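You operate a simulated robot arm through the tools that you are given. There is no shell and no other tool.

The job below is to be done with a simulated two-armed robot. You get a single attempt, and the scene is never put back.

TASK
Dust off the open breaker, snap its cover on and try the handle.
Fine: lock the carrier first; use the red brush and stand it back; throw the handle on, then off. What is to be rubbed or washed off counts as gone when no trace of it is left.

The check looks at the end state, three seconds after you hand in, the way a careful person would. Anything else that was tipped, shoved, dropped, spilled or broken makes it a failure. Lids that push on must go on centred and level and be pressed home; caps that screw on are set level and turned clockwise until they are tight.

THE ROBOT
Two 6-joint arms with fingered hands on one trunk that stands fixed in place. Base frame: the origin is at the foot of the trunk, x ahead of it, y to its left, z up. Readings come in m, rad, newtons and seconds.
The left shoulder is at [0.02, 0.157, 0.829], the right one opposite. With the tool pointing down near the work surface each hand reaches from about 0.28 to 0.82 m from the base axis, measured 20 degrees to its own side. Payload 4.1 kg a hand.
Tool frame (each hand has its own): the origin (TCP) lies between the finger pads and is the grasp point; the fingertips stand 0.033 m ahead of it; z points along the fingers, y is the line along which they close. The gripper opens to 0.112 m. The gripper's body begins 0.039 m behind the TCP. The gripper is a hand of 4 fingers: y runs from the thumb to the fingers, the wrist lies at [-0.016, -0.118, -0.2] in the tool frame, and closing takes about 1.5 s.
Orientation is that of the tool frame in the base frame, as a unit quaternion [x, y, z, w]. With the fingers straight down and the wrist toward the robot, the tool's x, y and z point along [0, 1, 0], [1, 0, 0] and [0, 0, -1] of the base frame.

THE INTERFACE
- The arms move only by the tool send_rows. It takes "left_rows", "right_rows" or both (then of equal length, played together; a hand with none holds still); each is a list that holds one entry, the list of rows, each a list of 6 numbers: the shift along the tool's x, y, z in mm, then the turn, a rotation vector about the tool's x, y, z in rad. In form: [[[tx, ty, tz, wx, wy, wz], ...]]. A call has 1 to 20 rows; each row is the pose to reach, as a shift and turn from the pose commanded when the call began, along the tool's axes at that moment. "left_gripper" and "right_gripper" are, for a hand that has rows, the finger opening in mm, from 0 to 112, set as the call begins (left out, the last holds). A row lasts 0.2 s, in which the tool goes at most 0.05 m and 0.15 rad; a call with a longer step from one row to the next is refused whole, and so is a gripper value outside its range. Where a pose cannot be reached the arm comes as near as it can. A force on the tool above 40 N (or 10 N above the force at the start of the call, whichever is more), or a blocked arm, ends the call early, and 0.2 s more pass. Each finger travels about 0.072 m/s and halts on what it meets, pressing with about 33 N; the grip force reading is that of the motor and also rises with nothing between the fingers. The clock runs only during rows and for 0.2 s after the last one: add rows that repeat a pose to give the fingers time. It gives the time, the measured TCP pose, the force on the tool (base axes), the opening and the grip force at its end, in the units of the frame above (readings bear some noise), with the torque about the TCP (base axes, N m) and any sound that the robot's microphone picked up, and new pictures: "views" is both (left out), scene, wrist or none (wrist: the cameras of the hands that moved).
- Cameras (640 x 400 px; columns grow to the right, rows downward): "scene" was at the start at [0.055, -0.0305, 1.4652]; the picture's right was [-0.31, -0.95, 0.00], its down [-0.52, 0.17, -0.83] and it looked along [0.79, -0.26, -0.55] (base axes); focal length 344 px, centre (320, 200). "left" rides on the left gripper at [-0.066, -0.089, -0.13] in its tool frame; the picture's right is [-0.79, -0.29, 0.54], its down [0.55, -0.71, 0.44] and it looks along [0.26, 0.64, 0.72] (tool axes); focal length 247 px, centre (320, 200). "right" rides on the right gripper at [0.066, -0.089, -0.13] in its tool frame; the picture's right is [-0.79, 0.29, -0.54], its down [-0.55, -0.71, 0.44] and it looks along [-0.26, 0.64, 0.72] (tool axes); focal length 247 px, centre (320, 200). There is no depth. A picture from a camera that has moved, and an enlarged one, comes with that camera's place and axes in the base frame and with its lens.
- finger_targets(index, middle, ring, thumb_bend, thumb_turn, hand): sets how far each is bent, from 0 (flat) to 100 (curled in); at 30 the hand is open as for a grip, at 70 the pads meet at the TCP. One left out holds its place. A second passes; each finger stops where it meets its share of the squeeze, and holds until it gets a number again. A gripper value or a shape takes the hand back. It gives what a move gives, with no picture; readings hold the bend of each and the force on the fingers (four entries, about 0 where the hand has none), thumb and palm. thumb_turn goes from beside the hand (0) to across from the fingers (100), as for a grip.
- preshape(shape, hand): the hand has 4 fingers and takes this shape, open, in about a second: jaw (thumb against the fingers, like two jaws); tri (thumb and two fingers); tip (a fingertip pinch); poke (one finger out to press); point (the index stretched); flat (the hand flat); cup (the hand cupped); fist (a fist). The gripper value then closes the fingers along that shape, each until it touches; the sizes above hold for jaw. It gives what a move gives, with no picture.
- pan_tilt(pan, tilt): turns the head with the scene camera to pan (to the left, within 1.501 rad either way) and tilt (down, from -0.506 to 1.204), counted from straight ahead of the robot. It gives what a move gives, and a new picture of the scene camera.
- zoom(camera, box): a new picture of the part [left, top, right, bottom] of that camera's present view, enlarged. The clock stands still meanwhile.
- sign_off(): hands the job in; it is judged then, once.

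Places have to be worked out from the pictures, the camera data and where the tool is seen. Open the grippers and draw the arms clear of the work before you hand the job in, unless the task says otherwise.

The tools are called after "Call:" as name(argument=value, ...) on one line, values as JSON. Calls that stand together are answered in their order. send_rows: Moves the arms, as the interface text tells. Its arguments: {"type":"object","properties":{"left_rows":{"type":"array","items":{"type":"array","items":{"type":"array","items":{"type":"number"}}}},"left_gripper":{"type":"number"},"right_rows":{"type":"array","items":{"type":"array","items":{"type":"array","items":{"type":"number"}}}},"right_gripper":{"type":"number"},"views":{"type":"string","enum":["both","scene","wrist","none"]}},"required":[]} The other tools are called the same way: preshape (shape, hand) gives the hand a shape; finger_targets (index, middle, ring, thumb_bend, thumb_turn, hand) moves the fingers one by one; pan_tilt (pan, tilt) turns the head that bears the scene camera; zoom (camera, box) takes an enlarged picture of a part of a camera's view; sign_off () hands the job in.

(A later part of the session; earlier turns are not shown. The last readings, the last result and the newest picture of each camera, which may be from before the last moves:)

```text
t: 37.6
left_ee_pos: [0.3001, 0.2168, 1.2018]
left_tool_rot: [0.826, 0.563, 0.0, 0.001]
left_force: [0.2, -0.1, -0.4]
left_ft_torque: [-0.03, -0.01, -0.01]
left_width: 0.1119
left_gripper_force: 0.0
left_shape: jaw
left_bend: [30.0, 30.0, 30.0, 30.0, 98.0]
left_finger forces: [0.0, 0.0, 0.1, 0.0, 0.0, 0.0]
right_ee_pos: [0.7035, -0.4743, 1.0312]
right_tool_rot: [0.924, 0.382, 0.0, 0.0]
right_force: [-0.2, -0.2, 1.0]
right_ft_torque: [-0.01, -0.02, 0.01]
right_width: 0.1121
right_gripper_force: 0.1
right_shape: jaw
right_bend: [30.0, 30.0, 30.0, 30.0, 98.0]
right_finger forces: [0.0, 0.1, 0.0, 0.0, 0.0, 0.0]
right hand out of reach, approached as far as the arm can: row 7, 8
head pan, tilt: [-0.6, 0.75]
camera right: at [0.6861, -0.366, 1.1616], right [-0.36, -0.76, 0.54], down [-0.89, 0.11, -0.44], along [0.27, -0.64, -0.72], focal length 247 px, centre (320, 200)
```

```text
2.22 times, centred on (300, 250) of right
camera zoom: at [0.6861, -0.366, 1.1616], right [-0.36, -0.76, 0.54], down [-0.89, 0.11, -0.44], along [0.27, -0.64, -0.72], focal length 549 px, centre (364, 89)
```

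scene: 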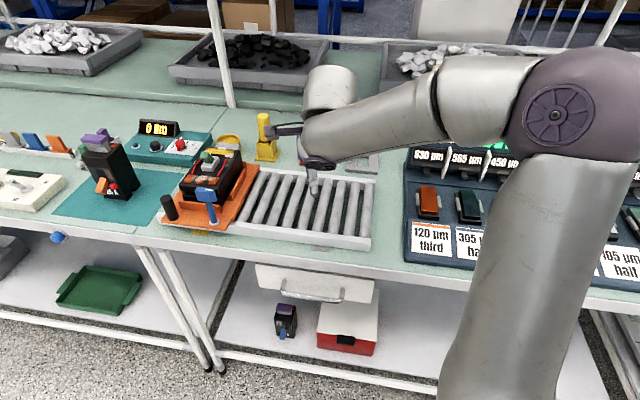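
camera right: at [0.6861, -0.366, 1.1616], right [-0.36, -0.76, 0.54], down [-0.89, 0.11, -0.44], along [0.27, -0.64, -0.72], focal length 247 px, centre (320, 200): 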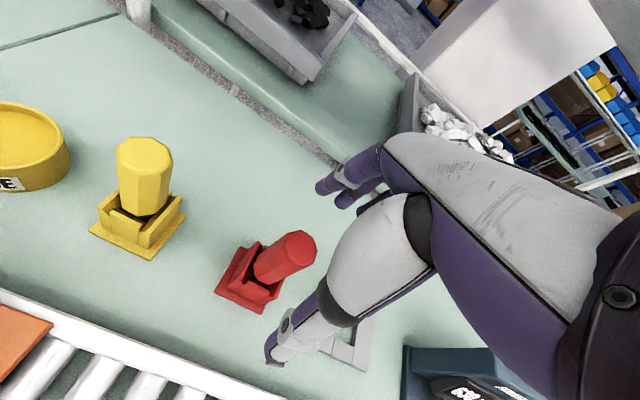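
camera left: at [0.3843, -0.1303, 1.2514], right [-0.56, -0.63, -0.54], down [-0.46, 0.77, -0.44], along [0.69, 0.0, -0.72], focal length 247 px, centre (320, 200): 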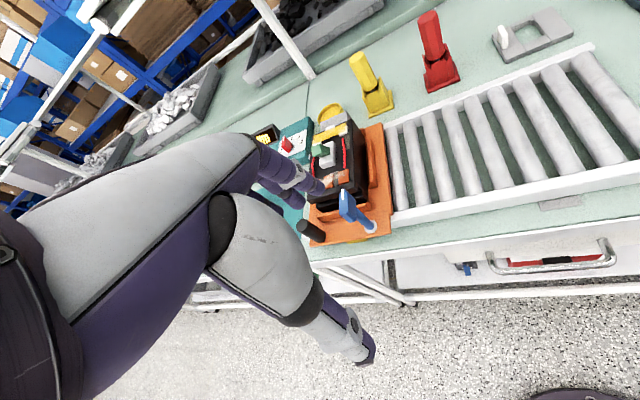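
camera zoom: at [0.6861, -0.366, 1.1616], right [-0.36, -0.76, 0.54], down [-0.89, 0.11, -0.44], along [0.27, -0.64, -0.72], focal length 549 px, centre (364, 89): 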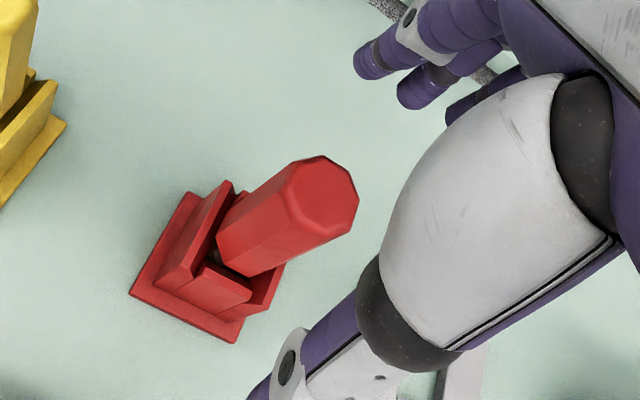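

I'm at the reach edge here but lower is easier; this view confirms the brush at (0.713,-0.479). I'll descend around the handle to z≈0.964.

Call:
send_rows(right_rows=[[[0, 0, 12, 0, 0, 0], [1, 2, 26, 0, 0, 0], [2, 6, 40, 0, 0, 0], [3, 10, 54, 0, 0, 0], [3, 10, 67, 0, 0, 0], [3, 10, 67, 0, 0, 0]]], views="wrist")

Call:
zoom(camera="right", box=[200, 160, 400, 340])

```text
t: 39.0
left_ee_pos: [0.3006, 0.2158, 1.2018]
left_tool_rot: [0.826, 0.564, 0.0, 0.0]
left_force: [-0.6, -0.2, -0.4]
left_ft_torque: [-0.01, -0.01, 0.0]
left_width: 0.1117
left_gripper_force: 0.1
left_shape: jaw
left_bend: [30.0, 30.0, 30.0, 30.0, 98.0]
left_finger forces: [0.0, 0.1, 0.0, 0.1, 0.0, 0.0]
right_ee_pos: [0.714, -0.4809, 0.9637]
right_tool_rot: [0.924, 0.382, 0.0, 0.0]
right_force: [0.7, 0.8, 0.2]
right_ft_torque: [0.02, 0.01, 0.03]
right_width: 0.1119
right_gripper_force: 0.1
right_shape: jaw
right_bend: [30.0, 30.0, 30.0, 30.0, 98.0]
right_finger forces: [0.0, 0.1, 0.1, 0.1, 0.1, 0.0]
head pan, tilt: [-0.6, 0.75]
camera right: at [0.6973, -0.3713, 1.0945], right [-0.36, -0.76, 0.54], down [-0.89, 0.11, -0.44], along [0.27, -0.64, -0.72], focal length 247 px, centre (320, 200)
```

right: 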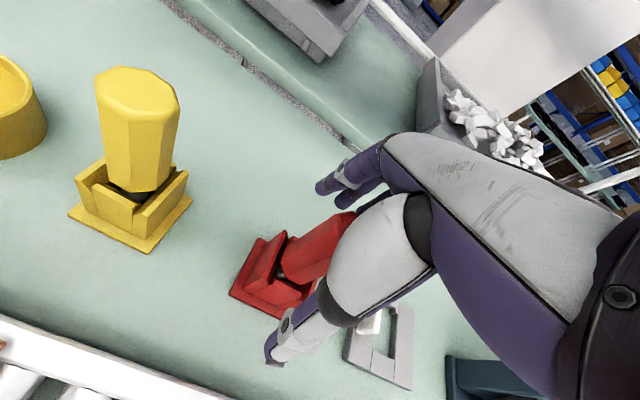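

```text
2.22 times, centred on (300, 250) of right
camera zoom: at [0.6973, -0.3713, 1.0945], right [-0.36, -0.76, 0.54], down [-0.89, 0.11, -0.44], along [0.27, -0.64, -0.72], focal length 549 px, centre (364, 89)
```

zoom: 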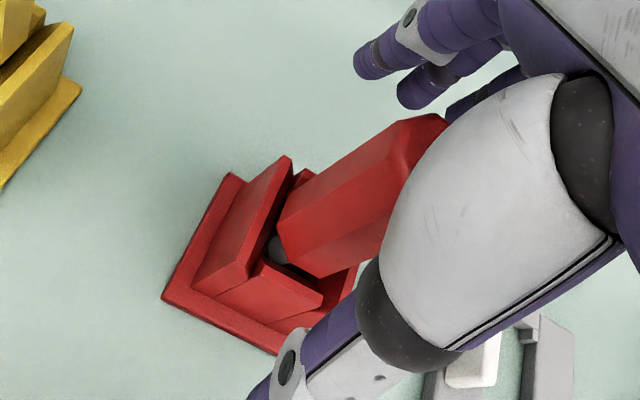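

The TCP sits on the handle axis within ~3 mm. I close the fingers on the brush.

Call:
send_rows(right_rows=[[[0, 0, 0, 0, 0, 0], [0, 0, 0, 0, 0, 0], [0, 0, 0, 0, 0, 0], [0, 0, 0, 0, 0, 0], [0, 0, 0, 0, 0, 0], [0, 0, 0, 0, 0, 0], [0, 0, 0, 0, 0, 0], [0, 0, 0, 0, 0, 0]]], right_gripper=0, views="wrist")

Call:
zoom(camera="right", box=[200, 160, 400, 340])

```text
t: 40.8
left_ee_pos: [0.3011, 0.2168, 1.2015]
left_tool_rot: [0.826, 0.563, 0.0, 0.0]
left_force: [0.4, -0.2, -0.2]
left_ft_torque: [-0.01, 0.01, -0.06]
left_width: 0.1118
left_gripper_force: 0.1
left_shape: jaw
left_bend: [30.0, 30.0, 30.0, 30.0, 98.0]
left_finger forces: [0.0, 0.0, 0.1, 0.0, 0.1, 0.0]
right_ee_pos: [0.7146, -0.4796, 0.9631]
right_tool_rot: [0.924, 0.382, 0.001, 0.0]
right_force: [-0.8, -0.3, 0.2]
right_ft_torque: [-0.01, -0.02, 0.01]
right_width: 0.0252
right_gripper_force: 33.0
right_shape: jaw
right_bend: [75.0, 57.0, 62.0, 75.0, 100.0]
right_finger forces: [18.3, 11.1, 0.1, 0.0, 28.4, 0.1]
head pan, tilt: [-0.6, 0.75]
camera right: at [0.6974, -0.3712, 1.0945], right [-0.36, -0.76, 0.54], down [-0.89, 0.11, -0.44], along [0.27, -0.64, -0.72], focal length 247 px, centre (320, 200)
```

right: 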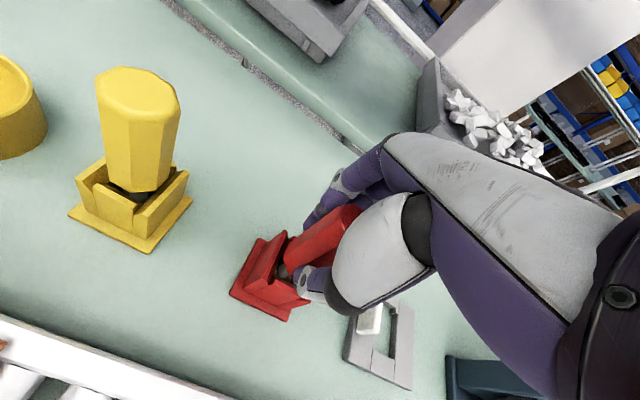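

```text
2.22 times, centred on (300, 250) of right
camera zoom: at [0.6974, -0.3712, 1.0945], right [-0.36, -0.76, 0.54], down [-0.89, 0.11, -0.44], along [0.27, -0.64, -0.72], focal length 549 px, centre (364, 89)
```

zoom: 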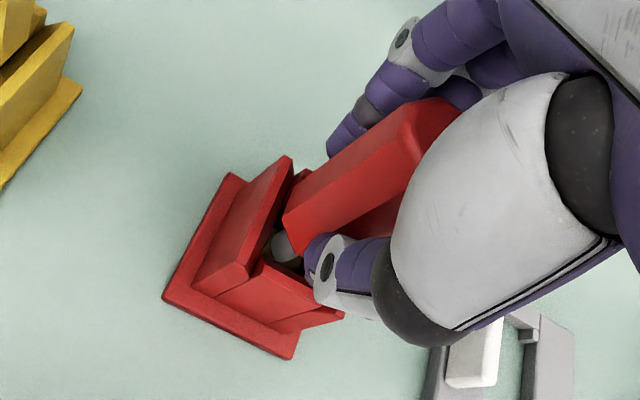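

The brush is held (index, middle, thumb loaded). I'll lift straight up 42 mm, within reach, and look whether the bristles clear the holder.

Call:
send_rows(right_rows=[[[0, 0, -8, 0, 0, 0], [0, 0, -17, 0, 0, 0], [0, 0, -26, 0, 0, 0], [0, 0, -34, 0, 0, 0], [0, 0, -42, 0, 0, 0]]], views="wrist")

Call:
zoom(camera="right", box=[200, 160, 400, 340])

```text
t: 42.0
left_ee_pos: [0.3011, 0.2169, 1.2001]
left_tool_rot: [0.826, 0.563, 0.0, 0.0]
left_force: [-0.3, -0.3, 0.7]
left_ft_torque: [0.02, 0.02, -0.04]
left_width: 0.1115
left_gripper_force: 0.2
left_shape: jaw
left_bend: [30.0, 30.0, 30.0, 30.0, 98.0]
left_finger forces: [0.0, 0.0, 0.0, 0.0, 0.1, 0.1]
right_ee_pos: [0.7115, -0.4803, 1.0043]
right_tool_rot: [0.924, 0.383, 0.001, -0.001]
right_force: [0.0, -0.2, -0.2]
right_ft_torque: [0.01, 0.02, -0.01]
right_width: 0.0254
right_gripper_force: 32.7
right_shape: jaw
right_bend: [75.0, 57.0, 62.0, 75.0, 100.0]
right_finger forces: [18.3, 11.3, 0.1, 0.0, 28.3, 0.0]
head pan, tilt: [-0.6, 0.75]
camera right: at [0.6947, -0.3715, 1.1358], right [-0.36, -0.76, 0.54], down [-0.89, 0.11, -0.44], along [0.27, -0.64, -0.72], focal length 247 px, centre (320, 200)
```

right: 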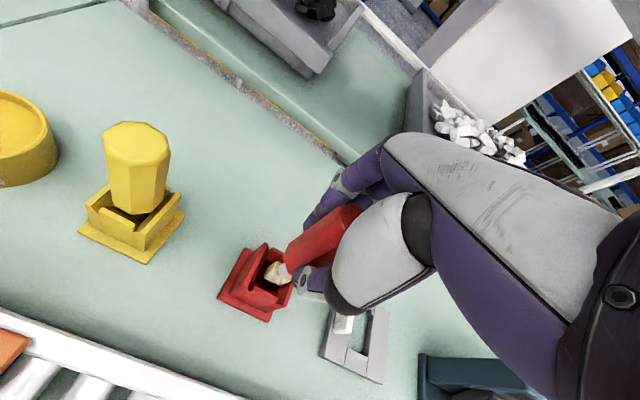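

```text
2.22 times, centred on (300, 250) of right
camera zoom: at [0.6947, -0.3715, 1.1358], right [-0.36, -0.76, 0.54], down [-0.89, 0.11, -0.44], along [0.27, -0.64, -0.72], focal length 549 px, centre (364, 89)
```

zoom: 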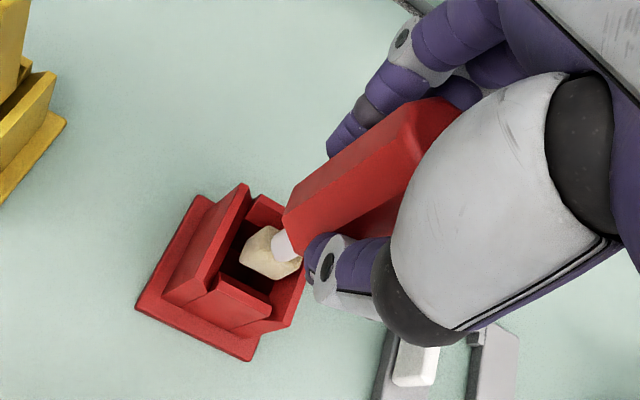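

The bristles are just about at the holder's rim (tip ≈0.091–0.093 m below TCP). I'll lift further while easing back toward the robot to stay in reach, then continue clear.

Call:
send_rows(right_rows=[[[0, 0, -6, 0, 0, 0], [0, -3, -12, 0, 0, 0], [0, -7, -18, 0, 0, 0], [0, -12, -25, 0, 0, 0], [0, -25, -35, 0, 0, 0], [0, -45, -50, 0, 0, 0], [0, -70, -60, 0, 0, 0]]], views="wrist")

Call:
zoom(camera="right", box=[180, 160, 380, 340])

```text
t: 43.6
left_ee_pos: [0.3015, 0.2159, 1.1999]
left_tool_rot: [0.826, 0.564, 0.001, 0.0]
left_force: [0.8, -0.5, 0.1]
left_ft_torque: [-0.01, 0.02, 0.01]
left_width: 0.1116
left_gripper_force: 0.0
left_shape: jaw
left_bend: [30.0, 30.0, 30.0, 30.0, 98.0]
left_finger forces: [0.0, 0.0, 0.0, 0.0, 0.0, 0.1]
right_ee_pos: [0.6831, -0.4368, 1.076]
right_tool_rot: [0.924, 0.382, -0.001, 0.0]
right_force: [-0.4, -0.6, -0.6]
right_ft_torque: [0.0, -0.01, 0.0]
right_width: 0.0252
right_gripper_force: 32.8
right_shape: jaw
right_bend: [75.0, 57.0, 62.0, 75.0, 100.0]
right_finger forces: [18.5, 11.4, 0.1, 0.1, 28.1, 0.1]
right hand out of reach, approached as far as the arm can: row 1, 2, 6, 7
head pan, tilt: [-0.6, 0.75]
camera right: at [0.6661, -0.3278, 1.2064], right [-0.36, -0.76, 0.54], down [-0.89, 0.11, -0.43], along [0.27, -0.64, -0.72], focal length 247 px, centre (320, 200)
```

right: 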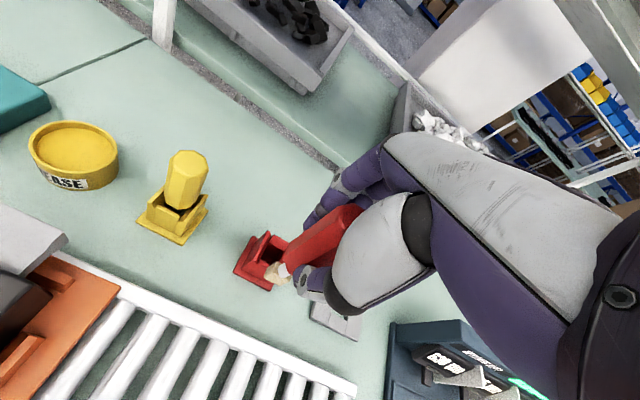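

```text
2.22 times, centred on (280, 250) of right
camera zoom: at [0.6661, -0.3278, 1.2064], right [-0.36, -0.76, 0.54], down [-0.89, 0.11, -0.43], along [0.27, -0.64, -0.72], focal length 549 px, centre (409, 89)
```

zoom: 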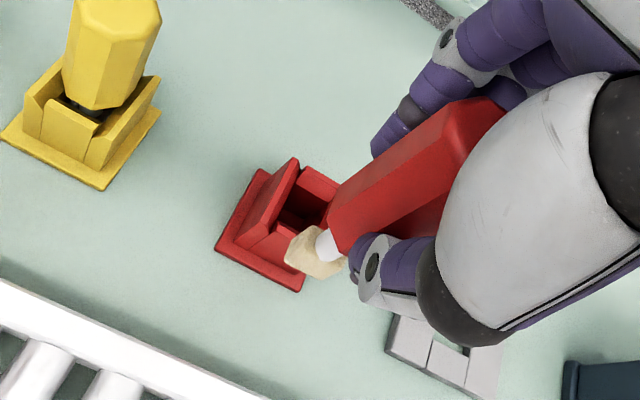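

The brush is out and the holder stayed put. I'm near full stretch, so I first retract clearly toward the robot (holding a few rows for the elbow to bend).

Call:
send_rows(right_rows=[[[5, -35, -5, 0, 0, 0], [10, -70, -10, 0, 0, 0], [16, -105, -18, 0, 0, 0], [23, -140, -26, 0, 0, 0], [31, -177, -34, 0, 0, 0], [31, -177, -34, 0, 0, 0], [31, -177, -34, 0, 0, 0], [31, -177, -34, 0, 0, 0], [31, -177, -34, 0, 0, 0]]], views="both")

```text
t: 45.6
left_ee_pos: [0.3007, 0.2161, 1.2027]
left_tool_rot: [0.826, 0.564, 0.001, 0.0]
left_force: [0.0, 0.7, 0.1]
left_ft_torque: [0.01, 0.02, 0.01]
left_width: 0.1115
left_gripper_force: 0.1
left_shape: jaw
left_bend: [30.0, 30.0, 30.0, 30.0, 98.0]
left_finger forces: [0.0, 0.1, 0.0, 0.0, 0.0, 0.0]
right_ee_pos: [0.6533, -0.2957, 1.159]
right_tool_rot: [0.924, 0.382, -0.001, 0.0]
right_force: [-0.5, 0.4, 0.1]
right_ft_torque: [0.01, 0.0, 0.0]
right_width: 0.0251
right_gripper_force: 32.9
right_shape: jaw
right_bend: [75.0, 57.0, 62.0, 75.0, 100.0]
right_finger forces: [18.8, 11.4, 0.0, 0.1, 28.3, 0.0]
right hand out of reach, approached as far as the arm can: row 1, 2, 3, 4, 5, 6, 7, 8, 9
head pan, tilt: [-0.6, 0.75]
camera right: at [0.6372, -0.1868, 1.2888], right [-0.36, -0.76, 0.54], down [-0.89, 0.11, -0.43], along [0.27, -0.64, -0.72], focal length 247 px, centre (320, 200)
```

scene: 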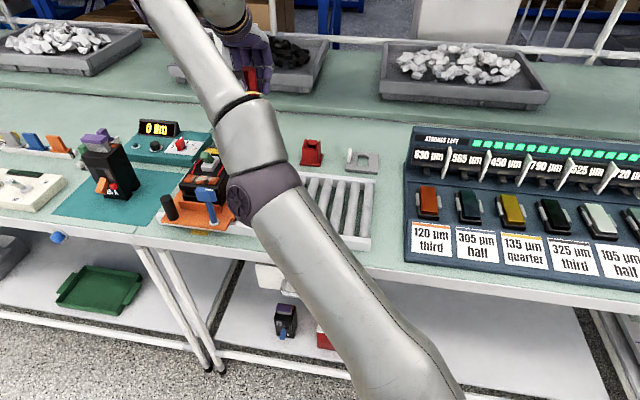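
right: 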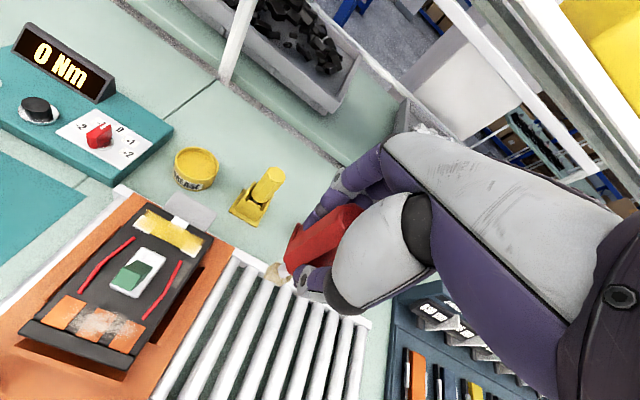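

It slid along its stretched sphere again. I'll command a strongly radial retraction (toward the shoulder and down, over the empty rollers) to bend the elbow.

Call:
send_rows(right_rows=[[[-18, -23, 28, 0, 0, 0], [-36, -46, 56, 0, 0, 0], [-53, -67, 84, 0, 0, 0], [-53, -67, 84, 0, 0, 0], [-53, -67, 84, 0, 0, 0], [-53, -67, 84, 0, 0, 0], [-53, -67, 84, 0, 0, 0], [-53, -67, 84, 0, 0, 0]]], views="scene")

```text
t: 47.4
left_ee_pos: [0.3004, 0.2157, 1.2002]
left_tool_rot: [0.827, 0.563, 0.0, 0.0]
left_force: [-0.4, -0.3, 0.5]
left_ft_torque: [0.01, -0.05, 0.02]
left_width: 0.1117
left_gripper_force: 0.1
left_shape: jaw
left_bend: [30.0, 30.0, 30.0, 30.0, 98.0]
left_finger forces: [0.0, 0.1, 0.0, 0.0, 0.0, 0.0]
right_ee_pos: [0.6619, -0.2873, 1.1468]
right_tool_rot: [0.924, 0.383, 0.0, 0.0]
right_force: [-1.1, 0.7, -1.2]
right_ft_torque: [0.02, 0.04, -0.03]
right_width: 0.0254
right_gripper_force: 33.1
right_shape: jaw
right_bend: [75.0, 57.0, 62.0, 75.0, 100.0]
right_finger forces: [18.8, 11.6, 0.1, 0.0, 28.3, 0.1]
right hand out of reach, approached as far as the arm can: row 1, 2, 3, 4, 5, 6, 7, 8
head pan, tilt: [-0.6, 0.75]
```

scene: 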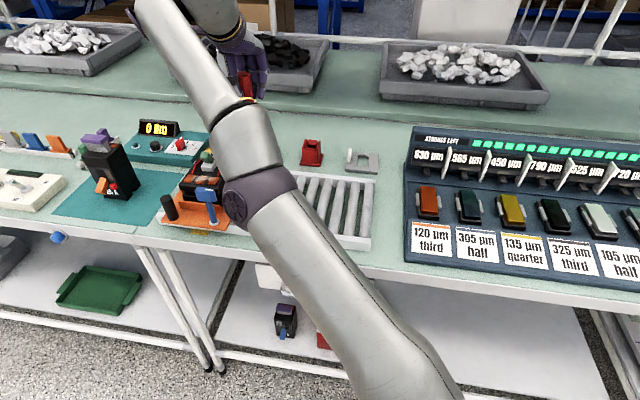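

Descending earlier freed the elbow, so I'll go straight down ~110 mm here over the empty rollers (brush tip stays above ~0.94).

Call:
send_rows(right_rows=[[[-3, -3, 22, 0, 0, 0], [-6, -6, 44, 0, 0, 0], [-9, -9, 66, 0, 0, 0], [-12, -12, 88, 0, 0, 0], [-12, -15, 105, 0, 0, 0], [-12, -15, 105, 0, 0, 0]]], views="scene")

```text
t: 48.8
left_ee_pos: [0.301, 0.2168, 1.2018]
left_tool_rot: [0.826, 0.563, 0.0, 0.0]
left_force: [-0.2, -0.8, 1.1]
left_ft_torque: [-0.01, 0.0, 0.0]
left_width: 0.1117
left_gripper_force: 0.0
left_shape: jaw
left_bend: [30.0, 30.0, 30.0, 30.0, 98.0]
left_finger forces: [0.0, 0.1, 0.0, 0.1, 0.0, 0.1]
right_ee_pos: [0.7034, -0.2843, 1.0774]
right_tool_rot: [0.924, 0.382, 0.0, -0.001]
right_force: [-1.1, 0.2, -1.0]
right_ft_torque: [0.02, -0.03, 0.0]
right_width: 0.0251
right_gripper_force: 32.8
right_shape: jaw
right_bend: [75.0, 57.0, 62.0, 75.0, 100.0]
right_finger forces: [18.7, 11.6, 0.0, 0.1, 28.3, 0.0]
right hand out of reach, approached as far as the arm can: row 1, 2, 3, 4, 5, 6
head pan, tilt: [-0.6, 0.75]
```

scene: 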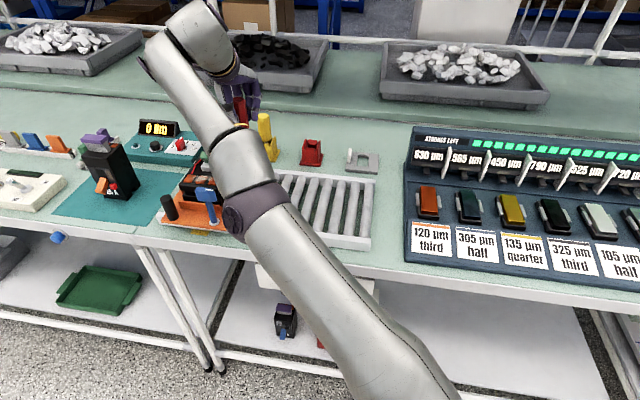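

It keeps sliding outward along the stretched sphere. A much deeper target freed it last time, so I'll command a long 260 mm pull-back at constant height over the free rollers.

Call:
send_rows(right_rows=[[[-28, -24, -5, 0, 0, 0], [-57, -48, -10, 0, 0, 0], [-85, -73, -10, 0, 0, 0], [-113, -97, -10, 0, 0, 0], [-142, -121, -10, 0, 0, 0], [-170, -145, -10, 0, 0, 0], [-198, -169, -10, 0, 0, 0], [-198, -169, -10, 0, 0, 0], [-198, -169, -10, 0, 0, 0], [-198, -169, -10, 0, 0, 0]]], views="scene")

```text
t: 51.0
left_ee_pos: [0.3008, 0.2162, 1.2012]
left_tool_rot: [0.826, 0.564, -0.001, 0.0]
left_force: [-0.5, 0.8, 0.2]
left_ft_torque: [0.04, -0.04, 0.04]
left_width: 0.112
left_gripper_force: 0.0
left_shape: jaw
left_bend: [30.0, 30.0, 30.0, 30.0, 98.0]
left_finger forces: [0.1, 0.1, 0.1, 0.0, 0.0, 0.0]
right_ee_pos: [0.6292, -0.3041, 1.1905]
right_tool_rot: [0.924, 0.383, -0.002, 0.0]
right_force: [-0.5, -1.0, -1.0]
right_ft_torque: [0.01, 0.01, -0.02]
right_width: 0.0251
right_gripper_force: 33.2
right_shape: jaw
right_bend: [75.0, 57.0, 62.0, 75.0, 100.0]
right_finger forces: [18.7, 11.7, 0.0, 0.0, 28.3, 0.1]
right hand out of reach, approached as far as the arm can: row 1, 2, 3, 4, 5, 6, 7, 8, 9, 10
head pan, tilt: [-0.6, 0.75]
```

scene: 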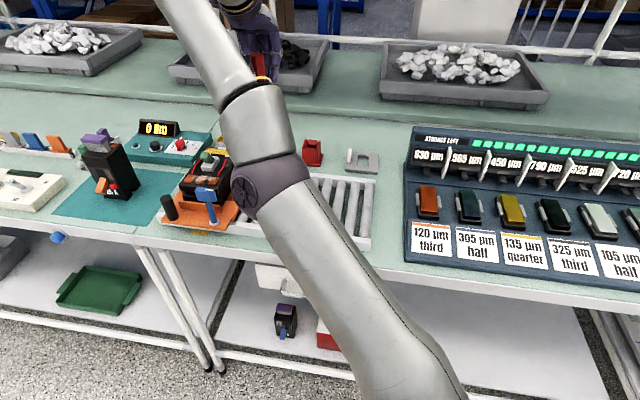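

Still stuck. Rotating the hand freed it before, so I'll turn the hand in place by ~25° toward the arm's natural direction.

Call:
send_rows(right_rows=[[[0, 0, 0, 0, 0, -0.11], [0, 0, 0, 0, 0, -0.22], [0, 0, 0, 0, 0, -0.33], [0, 0, 0, 0, 0, -0.44], [0, 0, 0, 0, 0, -0.44]]], views="none")

```text
t: 52.2
left_ee_pos: [0.301, 0.216, 1.2017]
left_tool_rot: [0.826, 0.564, 0.0, -0.001]
left_force: [-1.2, -1.0, 0.4]
left_ft_torque: [0.0, -0.08, 0.01]
left_width: 0.1116
left_gripper_force: 0.1
left_shape: jaw
left_bend: [30.0, 30.0, 30.0, 30.0, 98.0]
left_finger forces: [0.0, 0.0, 0.0, 0.0, 0.0, 0.2]
right_ee_pos: [0.6413, -0.3061, 1.1969]
right_tool_rot: [0.818, 0.575, 0.0, 0.0]
right_force: [-2.3, 0.1, -0.1]
right_ft_torque: [0.09, -0.12, 0.03]
right_width: 0.0254
right_gripper_force: 33.1
right_shape: jaw
right_bend: [75.0, 57.0, 62.0, 75.0, 100.0]
right_finger forces: [18.8, 11.8, 0.0, 0.0, 28.2, 0.0]
right hand out of reach, approached as far as the arm can: row 1, 2, 3, 4, 5
head pan, tilt: [-0.6, 0.75]
```

Now at yaw −20° I'll repeat the kind of move that freed it before: back and down together, deep inside the reach.

Call:
send_rows(right_rows=[[[-2, -42, 24, 0, 0, 0], [-4, -84, 48, 0, 0, 0], [-5, -126, 72, 0, 0, 0], [-7, -168, 96, 0, 0, 0], [-7, -168, 96, 0, 0, 0], [-7, -168, 96, 0, 0, 0], [-7, -168, 96, 0, 0, 0], [-7, -168, 96, 0, 0, 0]]], views="scene")

```text
t: 54.0
left_ee_pos: [0.3011, 0.2165, 1.2015]
left_tool_rot: [0.827, 0.563, 0.0, 0.001]
left_force: [-0.7, 0.5, 0.0]
left_ft_torque: [0.02, 0.0, 0.01]
left_width: 0.1117
left_gripper_force: 0.1
left_shape: jaw
left_bend: [30.0, 30.0, 30.0, 30.0, 98.0]
left_finger forces: [0.0, 0.0, 0.0, 0.0, 0.0, 0.1]
right_ee_pos: [0.6302, -0.2816, 1.213]
right_tool_rot: [0.818, 0.575, -0.001, 0.0]
right_force: [-0.2, 0.2, 0.1]
right_ft_torque: [-0.01, -0.02, 0.04]
right_width: 0.0254
right_gripper_force: 33.1
right_shape: jaw
right_bend: [75.0, 57.0, 62.0, 75.0, 100.0]
right_finger forces: [18.8, 11.8, 0.1, 0.1, 28.2, 0.0]
right hand out of reach, approached as far as the arm can: row 1, 2, 3, 4, 5, 6, 7, 8
head pan, tilt: [-0.6, 0.75]
```

scene: 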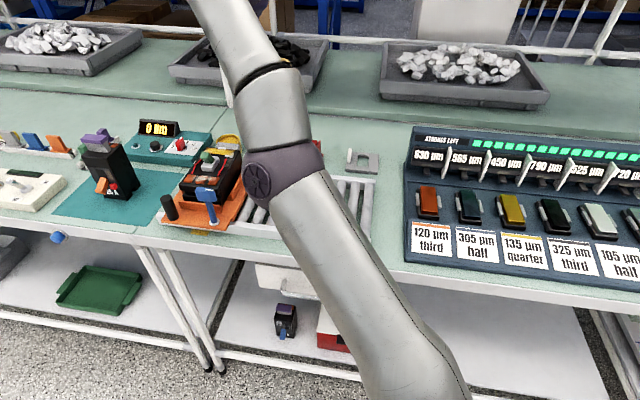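

The level hand seems to trap the solver with a straight elbow. Flexing the elbow would naturally tip the fingers toward the robot, so I'll command that tilt together with a retraction, and re-level afterwards.

Call:
send_rows(right_rows=[[[0, -34, 14, 0.09, 0, 0], [0, -68, 28, 0.18, 0, 0], [0, -102, 42, 0.27, 0, 0], [0, -136, 56, 0.36, 0, 0], [0, -170, 70, 0.45, 0, 0], [0, -170, 70, 0.45, 0, 0], [0, -170, 70, 0.45, 0, 0]]], views="scene")

```text
t: 55.6
left_ee_pos: [0.3005, 0.2153, 1.2012]
left_tool_rot: [0.826, 0.563, 0.0, 0.0]
left_force: [-0.1, 0.1, 0.0]
left_ft_torque: [0.05, 0.0, 0.0]
left_width: 0.1121
left_gripper_force: 0.0
left_shape: jaw
left_bend: [30.0, 30.0, 30.0, 30.0, 98.0]
left_finger forces: [0.1, 0.0, 0.1, 0.0, 0.0, 0.0]
right_ee_pos: [0.5597, -0.2383, 1.1645]
right_tool_rot: [0.797, 0.56, -0.128, -0.183]
right_force: [0.6, -0.2, -1.0]
right_ft_torque: [0.01, -0.02, 0.02]
right_width: 0.0252
right_gripper_force: 33.0
right_shape: jaw
right_bend: [75.0, 57.0, 62.0, 75.0, 100.0]
right_finger forces: [19.7, 12.0, 0.1, 0.0, 28.8, 0.1]
right hand out of reach, approached as far as the arm can: row 1, 2, 3, 4, 5, 6, 7
head pan, tilt: [-0.6, 0.75]
```

scene: 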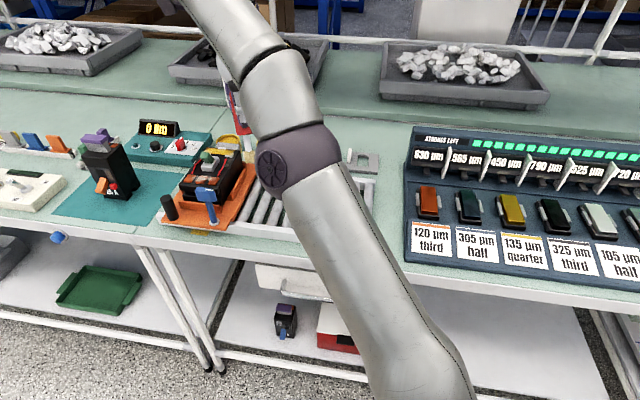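

Looking at the bent-arm pictures, the elbow flexes out to the right with the forearm swinging left. So I'll command a target to the left and back, with the hand turning left as well.

Call:
send_rows(right_rows=[[[26, -24, 12, 0, 0, -0.08], [51, -49, 23, 0, 0, -0.16], [77, -73, 35, 0, 0, -0.24], [103, -97, 47, 0, 0, -0.32], [128, -121, 58, 0, 0, -0.4], [154, -146, 70, 0, 0, -0.48], [154, -146, 70, 0, 0, -0.48]]], views="scene")

```text
t: 57.2
left_ee_pos: [0.302, 0.2184, 1.201]
left_tool_rot: [0.827, 0.563, 0.001, 0.0]
left_force: [0.6, 0.0, 0.0]
left_ft_torque: [0.02, -0.01, -0.01]
left_width: 0.112
left_gripper_force: 0.0
left_shape: jaw
left_bend: [30.0, 30.0, 30.0, 30.0, 98.0]
left_finger forces: [0.1, 0.0, 0.0, 0.0, 0.1, 0.1]
right_ee_pos: [0.5158, -0.0242, 1.1969]
right_tool_rot: [0.641, 0.734, -0.084, -0.209]
right_force: [-0.2, 0.3, -0.4]
right_ft_torque: [0.02, 0.0, 0.0]
right_width: 0.0252
right_gripper_force: 32.6
right_shape: jaw
right_bend: [75.0, 57.0, 62.0, 75.0, 100.0]
right_finger forces: [19.3, 12.2, 0.1, 0.1, 28.5, 0.1]
right hand out of reach, approached as far as the arm can: row 1, 2, 3, 4, 5, 6, 7
head pan, tilt: [-0.6, 0.75]
```

scene: 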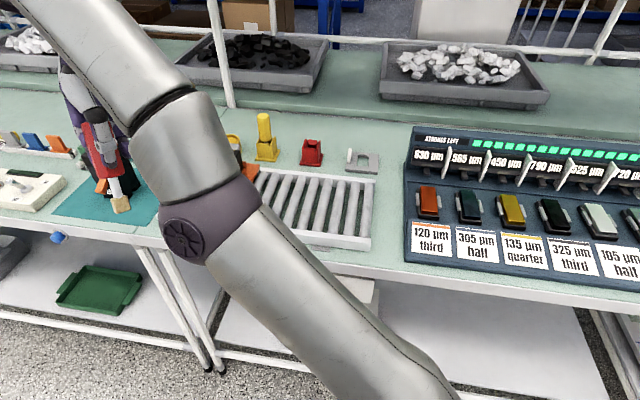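

The elbow hinge axis seems to point along the camera's view, so flexing swings the wrist left *and down*. I'll first slide right and re-level, then swoop left-down-back.

Call:
send_rows(right_rows=[[[-43, -2, -9, -0.065, -0.012, 0.08], [-86, -3, -19, -0.129, -0.024, 0.16], [-129, -5, -28, -0.194, -0.036, 0.24], [-173, -7, -37, -0.258, -0.048, 0.32], [-216, -8, -47, -0.323, -0.06, 0.4], [-259, -10, -56, -0.387, -0.073, 0.481], [-302, -12, -65, -0.452, -0.085, 0.561]]], views="scene")

```text
t: 58.8
left_ee_pos: [0.3016, 0.2165, 1.2011]
left_tool_rot: [0.826, 0.563, 0.0, -0.001]
left_force: [0.4, -0.5, -0.3]
left_ft_torque: [0.0, 0.0, 0.02]
left_width: 0.112
left_gripper_force: 0.1
left_shape: jaw
left_bend: [30.0, 30.0, 30.0, 30.0, 98.0]
left_finger forces: [0.0, 0.0, 0.0, 0.0, 0.1, 0.0]
right_ee_pos: [0.4784, -0.2877, 1.3149]
right_tool_rot: [0.847, 0.53, -0.033, -0.036]
right_force: [0.1, 0.8, 0.0]
right_ft_torque: [-0.01, 0.0, 0.0]
right_width: 0.0251
right_gripper_force: 32.9
right_shape: jaw
right_bend: [75.0, 57.0, 62.0, 75.0, 100.0]
right_finger forces: [19.1, 11.9, 0.1, 0.1, 28.1, 0.1]
right hand out of reach, approached as far as the arm can: row 1, 2, 3, 4, 5, 6, 7
head pan, tilt: [-0.6, 0.75]
```

scene: 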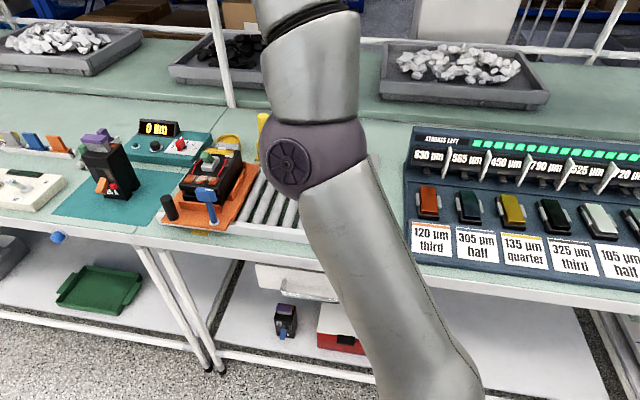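

Arm is high and free now. I'll swoop left and down toward (0.45,-0.15,1.15), which lies deep within reach.

Call:
send_rows(right_rows=[[[23, -18, 33, 0, 0, 0], [45, -35, 66, 0, 0, 0], [68, -53, 99, 0, 0, 0], [90, -70, 132, 0, 0, 0], [113, -88, 165, 0, 0, 0], [113, -88, 165, 0, 0, 0], [113, -88, 165, 0, 0, 0]]], views="scene")

```text
t: 60.4
left_ee_pos: [0.3018, 0.2164, 1.201]
left_tool_rot: [0.826, 0.564, 0.001, 0.0]
left_force: [0.4, 0.4, -0.9]
left_ft_torque: [-0.02, -0.04, -0.02]
left_width: 0.1116
left_gripper_force: 0.0
left_shape: jaw
left_bend: [30.0, 30.0, 30.0, 30.0, 98.0]
left_finger forces: [0.1, 0.1, 0.0, 0.1, 0.0, 0.0]
right_ee_pos: [0.5079, -0.1203, 1.2797]
right_tool_rot: [0.847, 0.529, -0.036, -0.039]
right_force: [-0.2, -0.1, -0.5]
right_ft_torque: [-0.02, -0.02, 0.01]
right_width: 0.0252
right_gripper_force: 33.4
right_shape: jaw
right_bend: [75.0, 57.0, 62.0, 75.0, 100.0]
right_finger forces: [19.1, 12.1, 0.0, 0.0, 28.1, 0.0]
right hand out of reach, approached as far as the arm can: row 1, 2, 3, 4, 5, 6, 7
head pan, tilt: [-0.6, 0.75]
```

scene: 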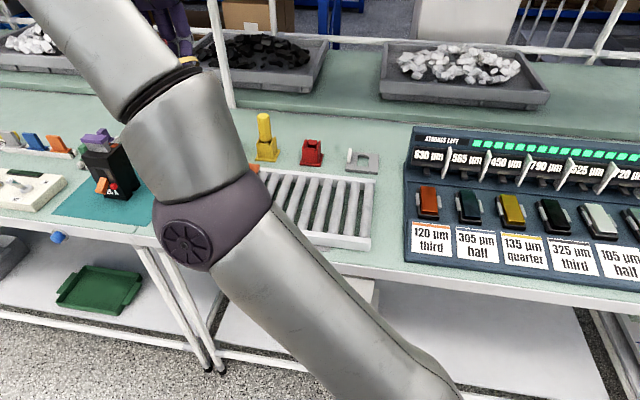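

The elbow is still straight. It freed itself before only in the right/lower region, so I'll slide there first: about (0.67,-0.42,1.13), level, yaw −25°.

Call:
send_rows(right_rows=[[[-25, 36, 15, -0.013, 0.002, -0.002], [-49, 73, 31, -0.026, 0.005, -0.004], [-74, 109, 46, -0.039, 0.007, -0.007], [-98, 146, 62, -0.052, 0.01, -0.009], [-123, 182, 78, -0.065, 0.012, -0.011], [-147, 219, 93, -0.078, 0.014, -0.013], [-172, 255, 109, -0.091, 0.017, -0.016], [-196, 291, 124, -0.104, 0.019, -0.018], [-196, 291, 124, -0.104, 0.019, -0.018]]], views="scene")

```text
t: 62.4
left_ee_pos: [0.3019, 0.2162, 1.2011]
left_tool_rot: [0.826, 0.564, 0.0, 0.0]
left_force: [-0.5, 0.5, 0.0]
left_ft_torque: [0.01, 0.0, 0.01]
left_width: 0.1119
left_gripper_force: 0.0
left_shape: jaw
left_bend: [30.0, 30.0, 30.0, 30.0, 98.0]
left_finger forces: [0.1, 0.0, 0.0, 0.1, 0.0, 0.1]
right_ee_pos: [0.6692, -0.4171, 1.1336]
right_tool_rot: [0.842, 0.539, 0.003, 0.002]
right_force: [-0.4, 0.4, 0.5]
right_ft_torque: [-0.01, -0.01, -0.01]
right_width: 0.0252
right_gripper_force: 32.5
right_shape: jaw
right_bend: [75.0, 57.0, 62.0, 75.0, 100.0]
right_finger forces: [19.1, 11.5, 0.0, 0.0, 28.0, 0.0]
right hand out of reach, approached as far as the arm can: row 1, 2, 3, 4, 5, 6, 7
head pan, tilt: [-0.6, 0.75]
```

scene: 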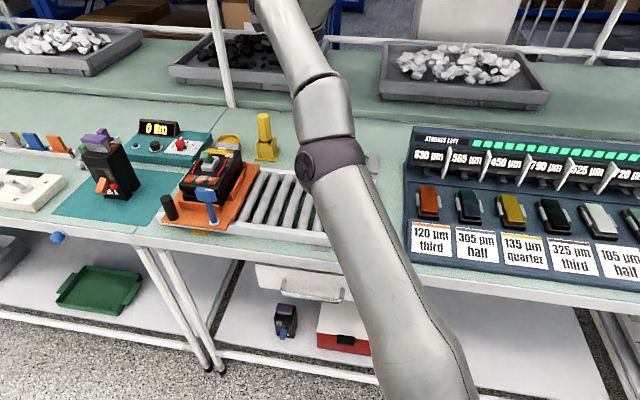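

On target and unflagged now. I'll repeat the exact kind of retraction that worked from here before (back and down, deep).

Call:
send_rows(right_rows=[[[0, -45, 18, 0, 0, 0], [0, -90, 36, 0, 0, 0], [0, -130, 60, 0, 0, 0], [0, -160, 90, 0, 0, 0], [0, -160, 90, 0, 0, 0], [0, -160, 90, 0, 0, 0], [0, -160, 90, 0, 0, 0]]], views="scene")

```text
t: 64.0
left_ee_pos: [0.301, 0.2164, 1.2012]
left_tool_rot: [0.826, 0.564, -0.001, 0.0]
left_force: [-0.3, 0.5, -1.1]
left_ft_torque: [0.02, -0.02, 0.01]
left_width: 0.1116
left_gripper_force: 0.0
left_shape: jaw
left_bend: [30.0, 30.0, 30.0, 30.0, 98.0]
left_finger forces: [0.0, 0.1, 0.0, 0.1, 0.0, 0.1]
right_ee_pos: [0.6667, -0.4022, 1.1369]
right_tool_rot: [0.842, 0.539, 0.003, 0.001]
right_force: [-0.5, -0.7, -0.8]
right_ft_torque: [-0.01, 0.01, 0.0]
right_width: 0.0253
right_gripper_force: 33.3
right_shape: jaw
right_bend: [75.0, 57.0, 62.0, 75.0, 100.0]
right_finger forces: [19.1, 11.6, 0.0, 0.0, 27.9, 0.0]
right hand out of reach, approached as far as the arm can: row 1, 2, 3, 4, 5, 6, 7
head pan, tilt: [-0.6, 0.75]
```

scene: 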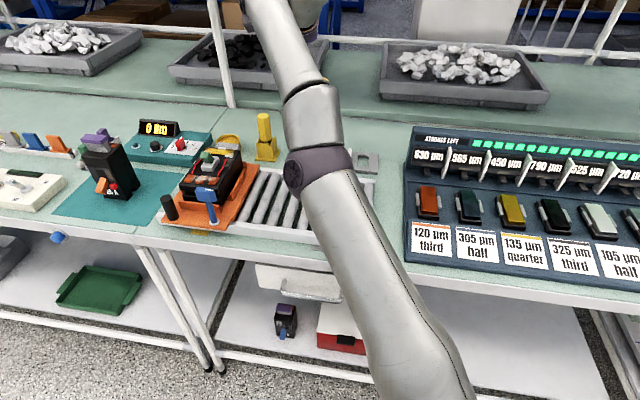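

Holding orientation, a straight elbow gets no excitation, so I'll try the opposite tilt: fingers tipping outward (wx negative), which pulls the wrist well inside the reach without moving the brush much.

Call:
send_rows(right_rows=[[[0, -10, 5, -0.1, 0, 0], [0, -20, 10, -0.2, 0, 0], [0, -30, 15, -0.3, 0, 0], [0, -40, 20, -0.4, 0, 0], [0, -50, 25, -0.5, 0, 0], [0, -50, 25, -0.5, 0, 0], [0, -50, 25, -0.5, 0, 0]]], views="scene")

```text
t: 65.6
left_ee_pos: [0.3012, 0.2162, 1.2016]
left_tool_rot: [0.826, 0.563, 0.0, 0.0]
left_force: [-0.7, 0.1, -0.6]
left_ft_torque: [-0.01, -0.04, 0.0]
left_width: 0.1116
left_gripper_force: 0.1
left_shape: jaw
left_bend: [30.0, 30.0, 30.0, 30.0, 98.0]
left_finger forces: [0.0, 0.0, 0.0, 0.1, 0.0, 0.0]
right_ee_pos: [0.7486, -0.4105, 1.2184]
right_tool_rot: [0.817, 0.52, 0.135, 0.21]
right_force: [0.8, -0.2, 0.3]
right_ft_torque: [0.0, 0.04, 0.04]
right_width: 0.0251
right_gripper_force: 33.0
right_shape: jaw
right_bend: [75.0, 57.0, 62.0, 75.0, 100.0]
right_finger forces: [19.1, 11.4, 0.0, 0.1, 28.1, 0.0]
right hand out of reach, approached as far as the arm can: row 1, 2, 3, 4, 5, 6, 7
head pan, tilt: [-0.6, 0.75]
```

scene: 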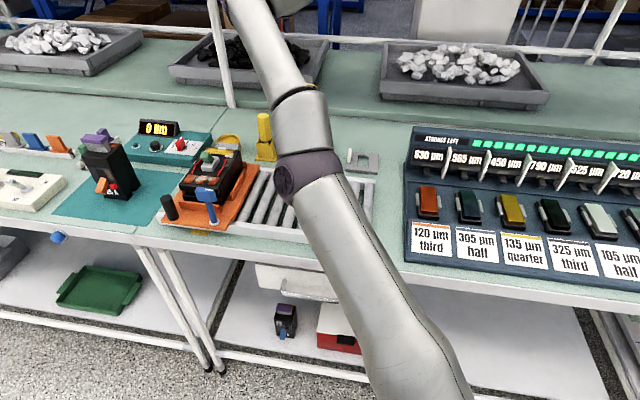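

Still stretched. I'll level again and slide to (0.662,-0.286,1.153), yaw −45°, the state from which the earlier combined move freed the elbow.

Call:
send_rows(right_rows=[[[15, -29, -1, 0.1, -0.018, 0.069], [31, -59, -2, 0.2, -0.036, 0.138], [46, -88, -3, 0.3, -0.055, 0.207], [61, -117, -5, 0.4, -0.073, 0.276], [77, -147, -6, 0.499, -0.091, 0.345], [77, -147, -6, 0.499, -0.091, 0.345]]], views="none")

```text
t: 67.0
left_ee_pos: [0.3008, 0.2161, 1.2014]
left_tool_rot: [0.826, 0.564, -0.001, 0.0]
left_force: [-0.7, -0.4, 0.0]
left_ft_torque: [0.01, -0.02, 0.0]
left_width: 0.1118
left_gripper_force: 0.1
left_shape: jaw
left_bend: [30.0, 30.0, 30.0, 30.0, 98.0]
left_finger forces: [0.0, 0.0, 0.0, 0.0, 0.0, 0.0]
right_ee_pos: [0.6624, -0.2859, 1.1474]
right_tool_rot: [0.925, 0.381, 0.0, -0.001]
right_force: [0.8, -0.9, -0.6]
right_ft_torque: [0.02, -0.02, 0.01]
right_width: 0.0251
right_gripper_force: 33.0
right_shape: jaw
right_bend: [75.0, 57.0, 62.0, 75.0, 100.0]
right_finger forces: [19.2, 11.2, 0.1, 0.0, 27.8, 0.0]
right hand out of reach, approached as far as the arm can: row 2
head pan, tilt: [-0.6, 0.75]
```

Most of that move was accepted, so the elbow has likely come off the singular point. I'll now retract in small steps (about 7 mm per row).

Call:
send_rows(right_rows=[[[-1, -2, 2, 0, 0, 0], [-2, -5, 4, 0, 0, 0], [-3, -8, 7, 0, 0, 0], [-5, -13, 11, 0, 0, 0], [-7, -18, 15, 0, 0, 0], [-9, -24, 20, 0, 0, 0], [-11, -30, 25, 0, 0, 0], [-13, -37, 30, 0, 0, 0], [-15, -44, 35, 0, 0, 0], [-18, -52, 41, 0, 0, 0], [-21, -60, 47, 0, 0, 0], [-24, -70, 53, 0, 0, 0]]], views="none")

```text
t: 69.6
left_ee_pos: [0.3008, 0.2162, 1.2016]
left_tool_rot: [0.826, 0.563, 0.0, 0.0]
left_force: [-0.6, -0.5, 0.4]
left_ft_torque: [0.03, -0.02, 0.02]
left_width: 0.1116
left_gripper_force: 0.0
left_shape: jaw
left_bend: [30.0, 30.0, 30.0, 30.0, 98.0]
left_finger forces: [0.0, 0.0, 0.1, 0.0, 0.1, 0.0]
right_ee_pos: [0.6652, -0.253, 1.1413]
right_tool_rot: [0.924, 0.382, 0.001, 0.0]
right_force: [-1.1, 0.0, -1.5]
right_ft_torque: [0.0, 0.0, 0.02]
right_width: 0.0251
right_gripper_force: 32.2
right_shape: jaw
right_bend: [75.0, 57.0, 62.0, 75.0, 100.0]
right_finger forces: [19.1, 11.5, 0.0, 0.0, 27.8, 0.0]
right hand out of reach, approached as far as the arm can: row 1, 2, 3, 4, 5, 6, 7, 8, 9, 10, 11, 12
head pan, tilt: [-0.6, 0.75]
```

I'll replicate the exact combination that worked earlier: rotate to yaw −25° while moving right and down, then pull back, all in one call.

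Call:
send_rows(right_rows=[[[-22, 10, 10, 0, 0, -0.09], [-44, 20, 25, 0, 0, -0.18], [-66, 31, 40, 0, 0, -0.26], [-88, 41, 60, 0, 0, -0.35], [-110, 52, 73, 0, 0, -0.35], [-110, 52, 73, 0, 0, -0.35], [-124, 14, 85, 0, 0, -0.35], [-138, -23, 97, 0, 0, -0.35], [-151, -61, 108, 0, 0, -0.35], [-151, -61, 108, 0, 0, -0.35], [-151, -61, 108, 0, 0, -0.35]]], views="none")

```text
t: 72.0
left_ee_pos: [0.3015, 0.2159, 1.201]
left_tool_rot: [0.826, 0.563, 0.0, 0.001]
left_force: [-1.1, 0.4, 0.1]
left_ft_torque: [0.0, 0.03, -0.01]
left_width: 0.1119
left_gripper_force: 0.1
left_shape: jaw
left_bend: [30.0, 30.0, 30.0, 30.0, 98.0]
left_finger forces: [0.0, 0.0, 0.0, 0.0, 0.0, 0.0]
right_ee_pos: [0.684, -0.3664, 1.1214]
right_tool_rot: [0.843, 0.537, 0.001, -0.001]
right_force: [-0.3, -1.0, -1.0]
right_ft_torque: [-0.01, 0.0, 0.01]
right_width: 0.0252
right_gripper_force: 32.5
right_shape: jaw
right_bend: [75.0, 57.0, 62.0, 75.0, 100.0]
right_finger forces: [19.2, 11.3, 0.0, 0.1, 27.9, 0.1]
right hand out of reach, approached as far as the arm can: row 1, 2, 3, 4, 5, 6, 7, 8, 9, 10, 11
head pan, tilt: [-0.6, 0.75]
```

Estimating the elbow hinge axis as roughly toward the camera, an in-plane hand rotation is about that axis, which I haven't tried. I'll rotate about it with an inward pull.

Call:
send_rows(right_rows=[[[-5, -16, 15, 0.013, -0.086, -0.082], [-10, -31, 29, 0.026, -0.171, -0.163], [-14, -47, 44, 0.039, -0.257, -0.245], [-19, -62, 58, 0.052, -0.342, -0.326], [-24, -78, 73, 0.065, -0.428, -0.408], [-24, -78, 73, 0.065, -0.428, -0.408], [-24, -78, 73, 0.065, -0.428, -0.408]]], views="scene")

```text
t: 73.6
left_ee_pos: [0.3004, 0.2166, 1.2016]
left_tool_rot: [0.827, 0.563, 0.0, 0.0]
left_force: [-0.6, -0.7, -0.1]
left_ft_torque: [0.01, 0.01, -0.02]
left_width: 0.1118
left_gripper_force: 0.0
left_shape: jaw
left_bend: [30.0, 30.0, 30.0, 30.0, 98.0]
left_finger forces: [0.1, 0.0, 0.0, 0.0, 0.0, 0.0]
right_ee_pos: [0.6735, -0.3641, 1.0979]
right_tool_rot: [0.699, 0.683, -0.194, 0.085]
right_force: [0.3, 0.1, -0.6]
right_ft_torque: [-0.02, -0.04, 0.0]
right_width: 0.025
right_gripper_force: 32.9
right_shape: jaw
right_bend: [75.0, 57.0, 62.0, 75.0, 100.0]
right_finger forces: [19.3, 11.1, 0.0, 0.0, 27.9, 0.0]
right hand out of reach, approached as far as the arm can: row 1, 2, 3, 4, 5, 6, 7
head pan, tilt: [-0.6, 0.75]
```

scene: 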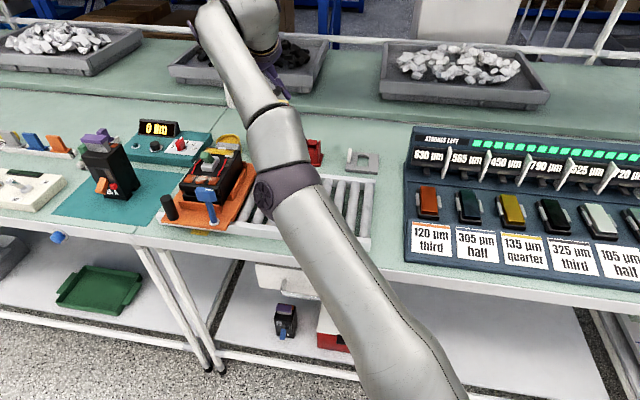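

Not that sign. I'll rotate about the same axis the opposite way (through level and beyond), with a modest inward pull.

Call:
send_rows(right_rows=[[[2, -8, 4, -0.015, 0.095, 0.091], [5, -17, 8, -0.029, 0.19, 0.181], [7, -25, 12, -0.044, 0.285, 0.272], [10, -33, 16, -0.058, 0.38, 0.363], [12, -42, 20, -0.073, 0.476, 0.453], [14, -50, 24, -0.087, 0.571, 0.544], [17, -58, 28, -0.102, 0.666, 0.635], [19, -67, 32, -0.116, 0.761, 0.725], [22, -75, 36, -0.131, 0.856, 0.816], [22, -75, 36, -0.131, 0.856, 0.816]]], views="scene")

```text
t: 75.8
left_ee_pos: [0.302, 0.216, 1.2011]
left_tool_rot: [0.826, 0.564, -0.002, 0.0]
left_force: [0.5, -2.0, 0.4]
left_ft_torque: [0.0, 0.03, -0.03]
left_width: 0.1118
left_gripper_force: 0.1
left_shape: jaw
left_bend: [30.0, 30.0, 30.0, 30.0, 98.0]
left_finger forces: [0.1, 0.0, 0.0, 0.0, 0.0, 0.0]
right_ee_pos: [0.6872, -0.3817, 1.1749]
right_tool_rot: [0.912, 0.356, 0.184, -0.083]
right_force: [0.2, -0.1, -1.8]
right_ft_torque: [0.01, 0.0, 0.01]
right_width: 0.025
right_gripper_force: 32.9
right_shape: jaw
right_bend: [75.0, 57.0, 62.0, 75.0, 100.0]
right_finger forces: [19.2, 11.2, 0.0, 0.0, 28.0, 0.0]
right hand out of reach, approached as far as the arm can: row 1, 2, 3, 4, 5, 6, 7, 8, 9, 10
head pan, tilt: [-0.6, 0.75]
```

scene: 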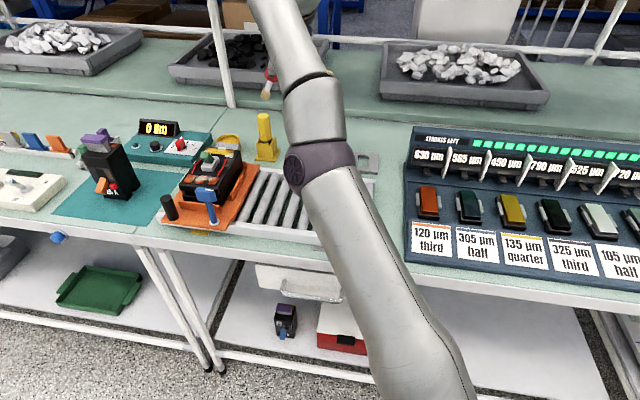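

The straight-elbow region nearer the brush stand responded well to descents before, so I'll slide level to (0.68,-0.53,1.05), over free table between stand and cover, then descend slowly.

Call:
send_rows(right_rows=[[[-29, 21, 14, -0.003, -0.081, -0.008], [-58, 42, 28, -0.005, -0.163, -0.016], [-88, 64, 42, -0.008, -0.244, -0.024], [-117, 85, 56, -0.01, -0.325, -0.032], [-146, 106, 70, -0.013, -0.406, -0.04], [-146, 106, 70, -0.013, -0.406, -0.04]]], views="wrist")

```text
t: 77.2
left_ee_pos: [0.3012, 0.2163, 1.2011]
left_tool_rot: [0.826, 0.563, 0.0, 0.001]
left_force: [-0.2, -0.2, 0.4]
left_ft_torque: [-0.03, 0.05, 0.01]
left_width: 0.1115
left_gripper_force: 0.1
left_shape: jaw
left_bend: [30.0, 30.0, 30.0, 30.0, 98.0]
left_finger forces: [0.1, 0.0, 0.0, 0.0, 0.0, 0.1]
right_ee_pos: [0.676, -0.5269, 1.0483]
right_tool_rot: [0.928, 0.372, 0.012, -0.003]
right_force: [1.0, -0.2, 0.3]
right_ft_torque: [0.03, 0.02, 0.02]
right_width: 0.0253
right_gripper_force: 33.5
right_shape: jaw
right_bend: [75.0, 57.0, 62.0, 75.0, 100.0]
right_finger forces: [19.1, 10.8, 0.1, 0.1, 27.8, 0.0]
head pan, tilt: [-0.6, 0.75]
camera right: at [0.6598, -0.4206, 1.1802], right [-0.39, -0.76, 0.52], down [-0.88, 0.14, -0.45], along [0.27, -0.63, -0.73], focal length 247 px, centre (320, 200)
```

right: 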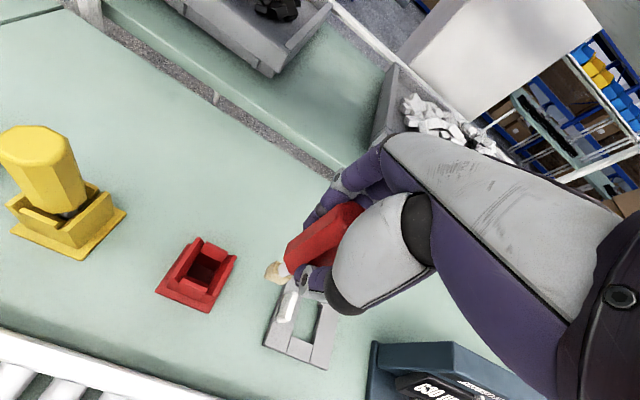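

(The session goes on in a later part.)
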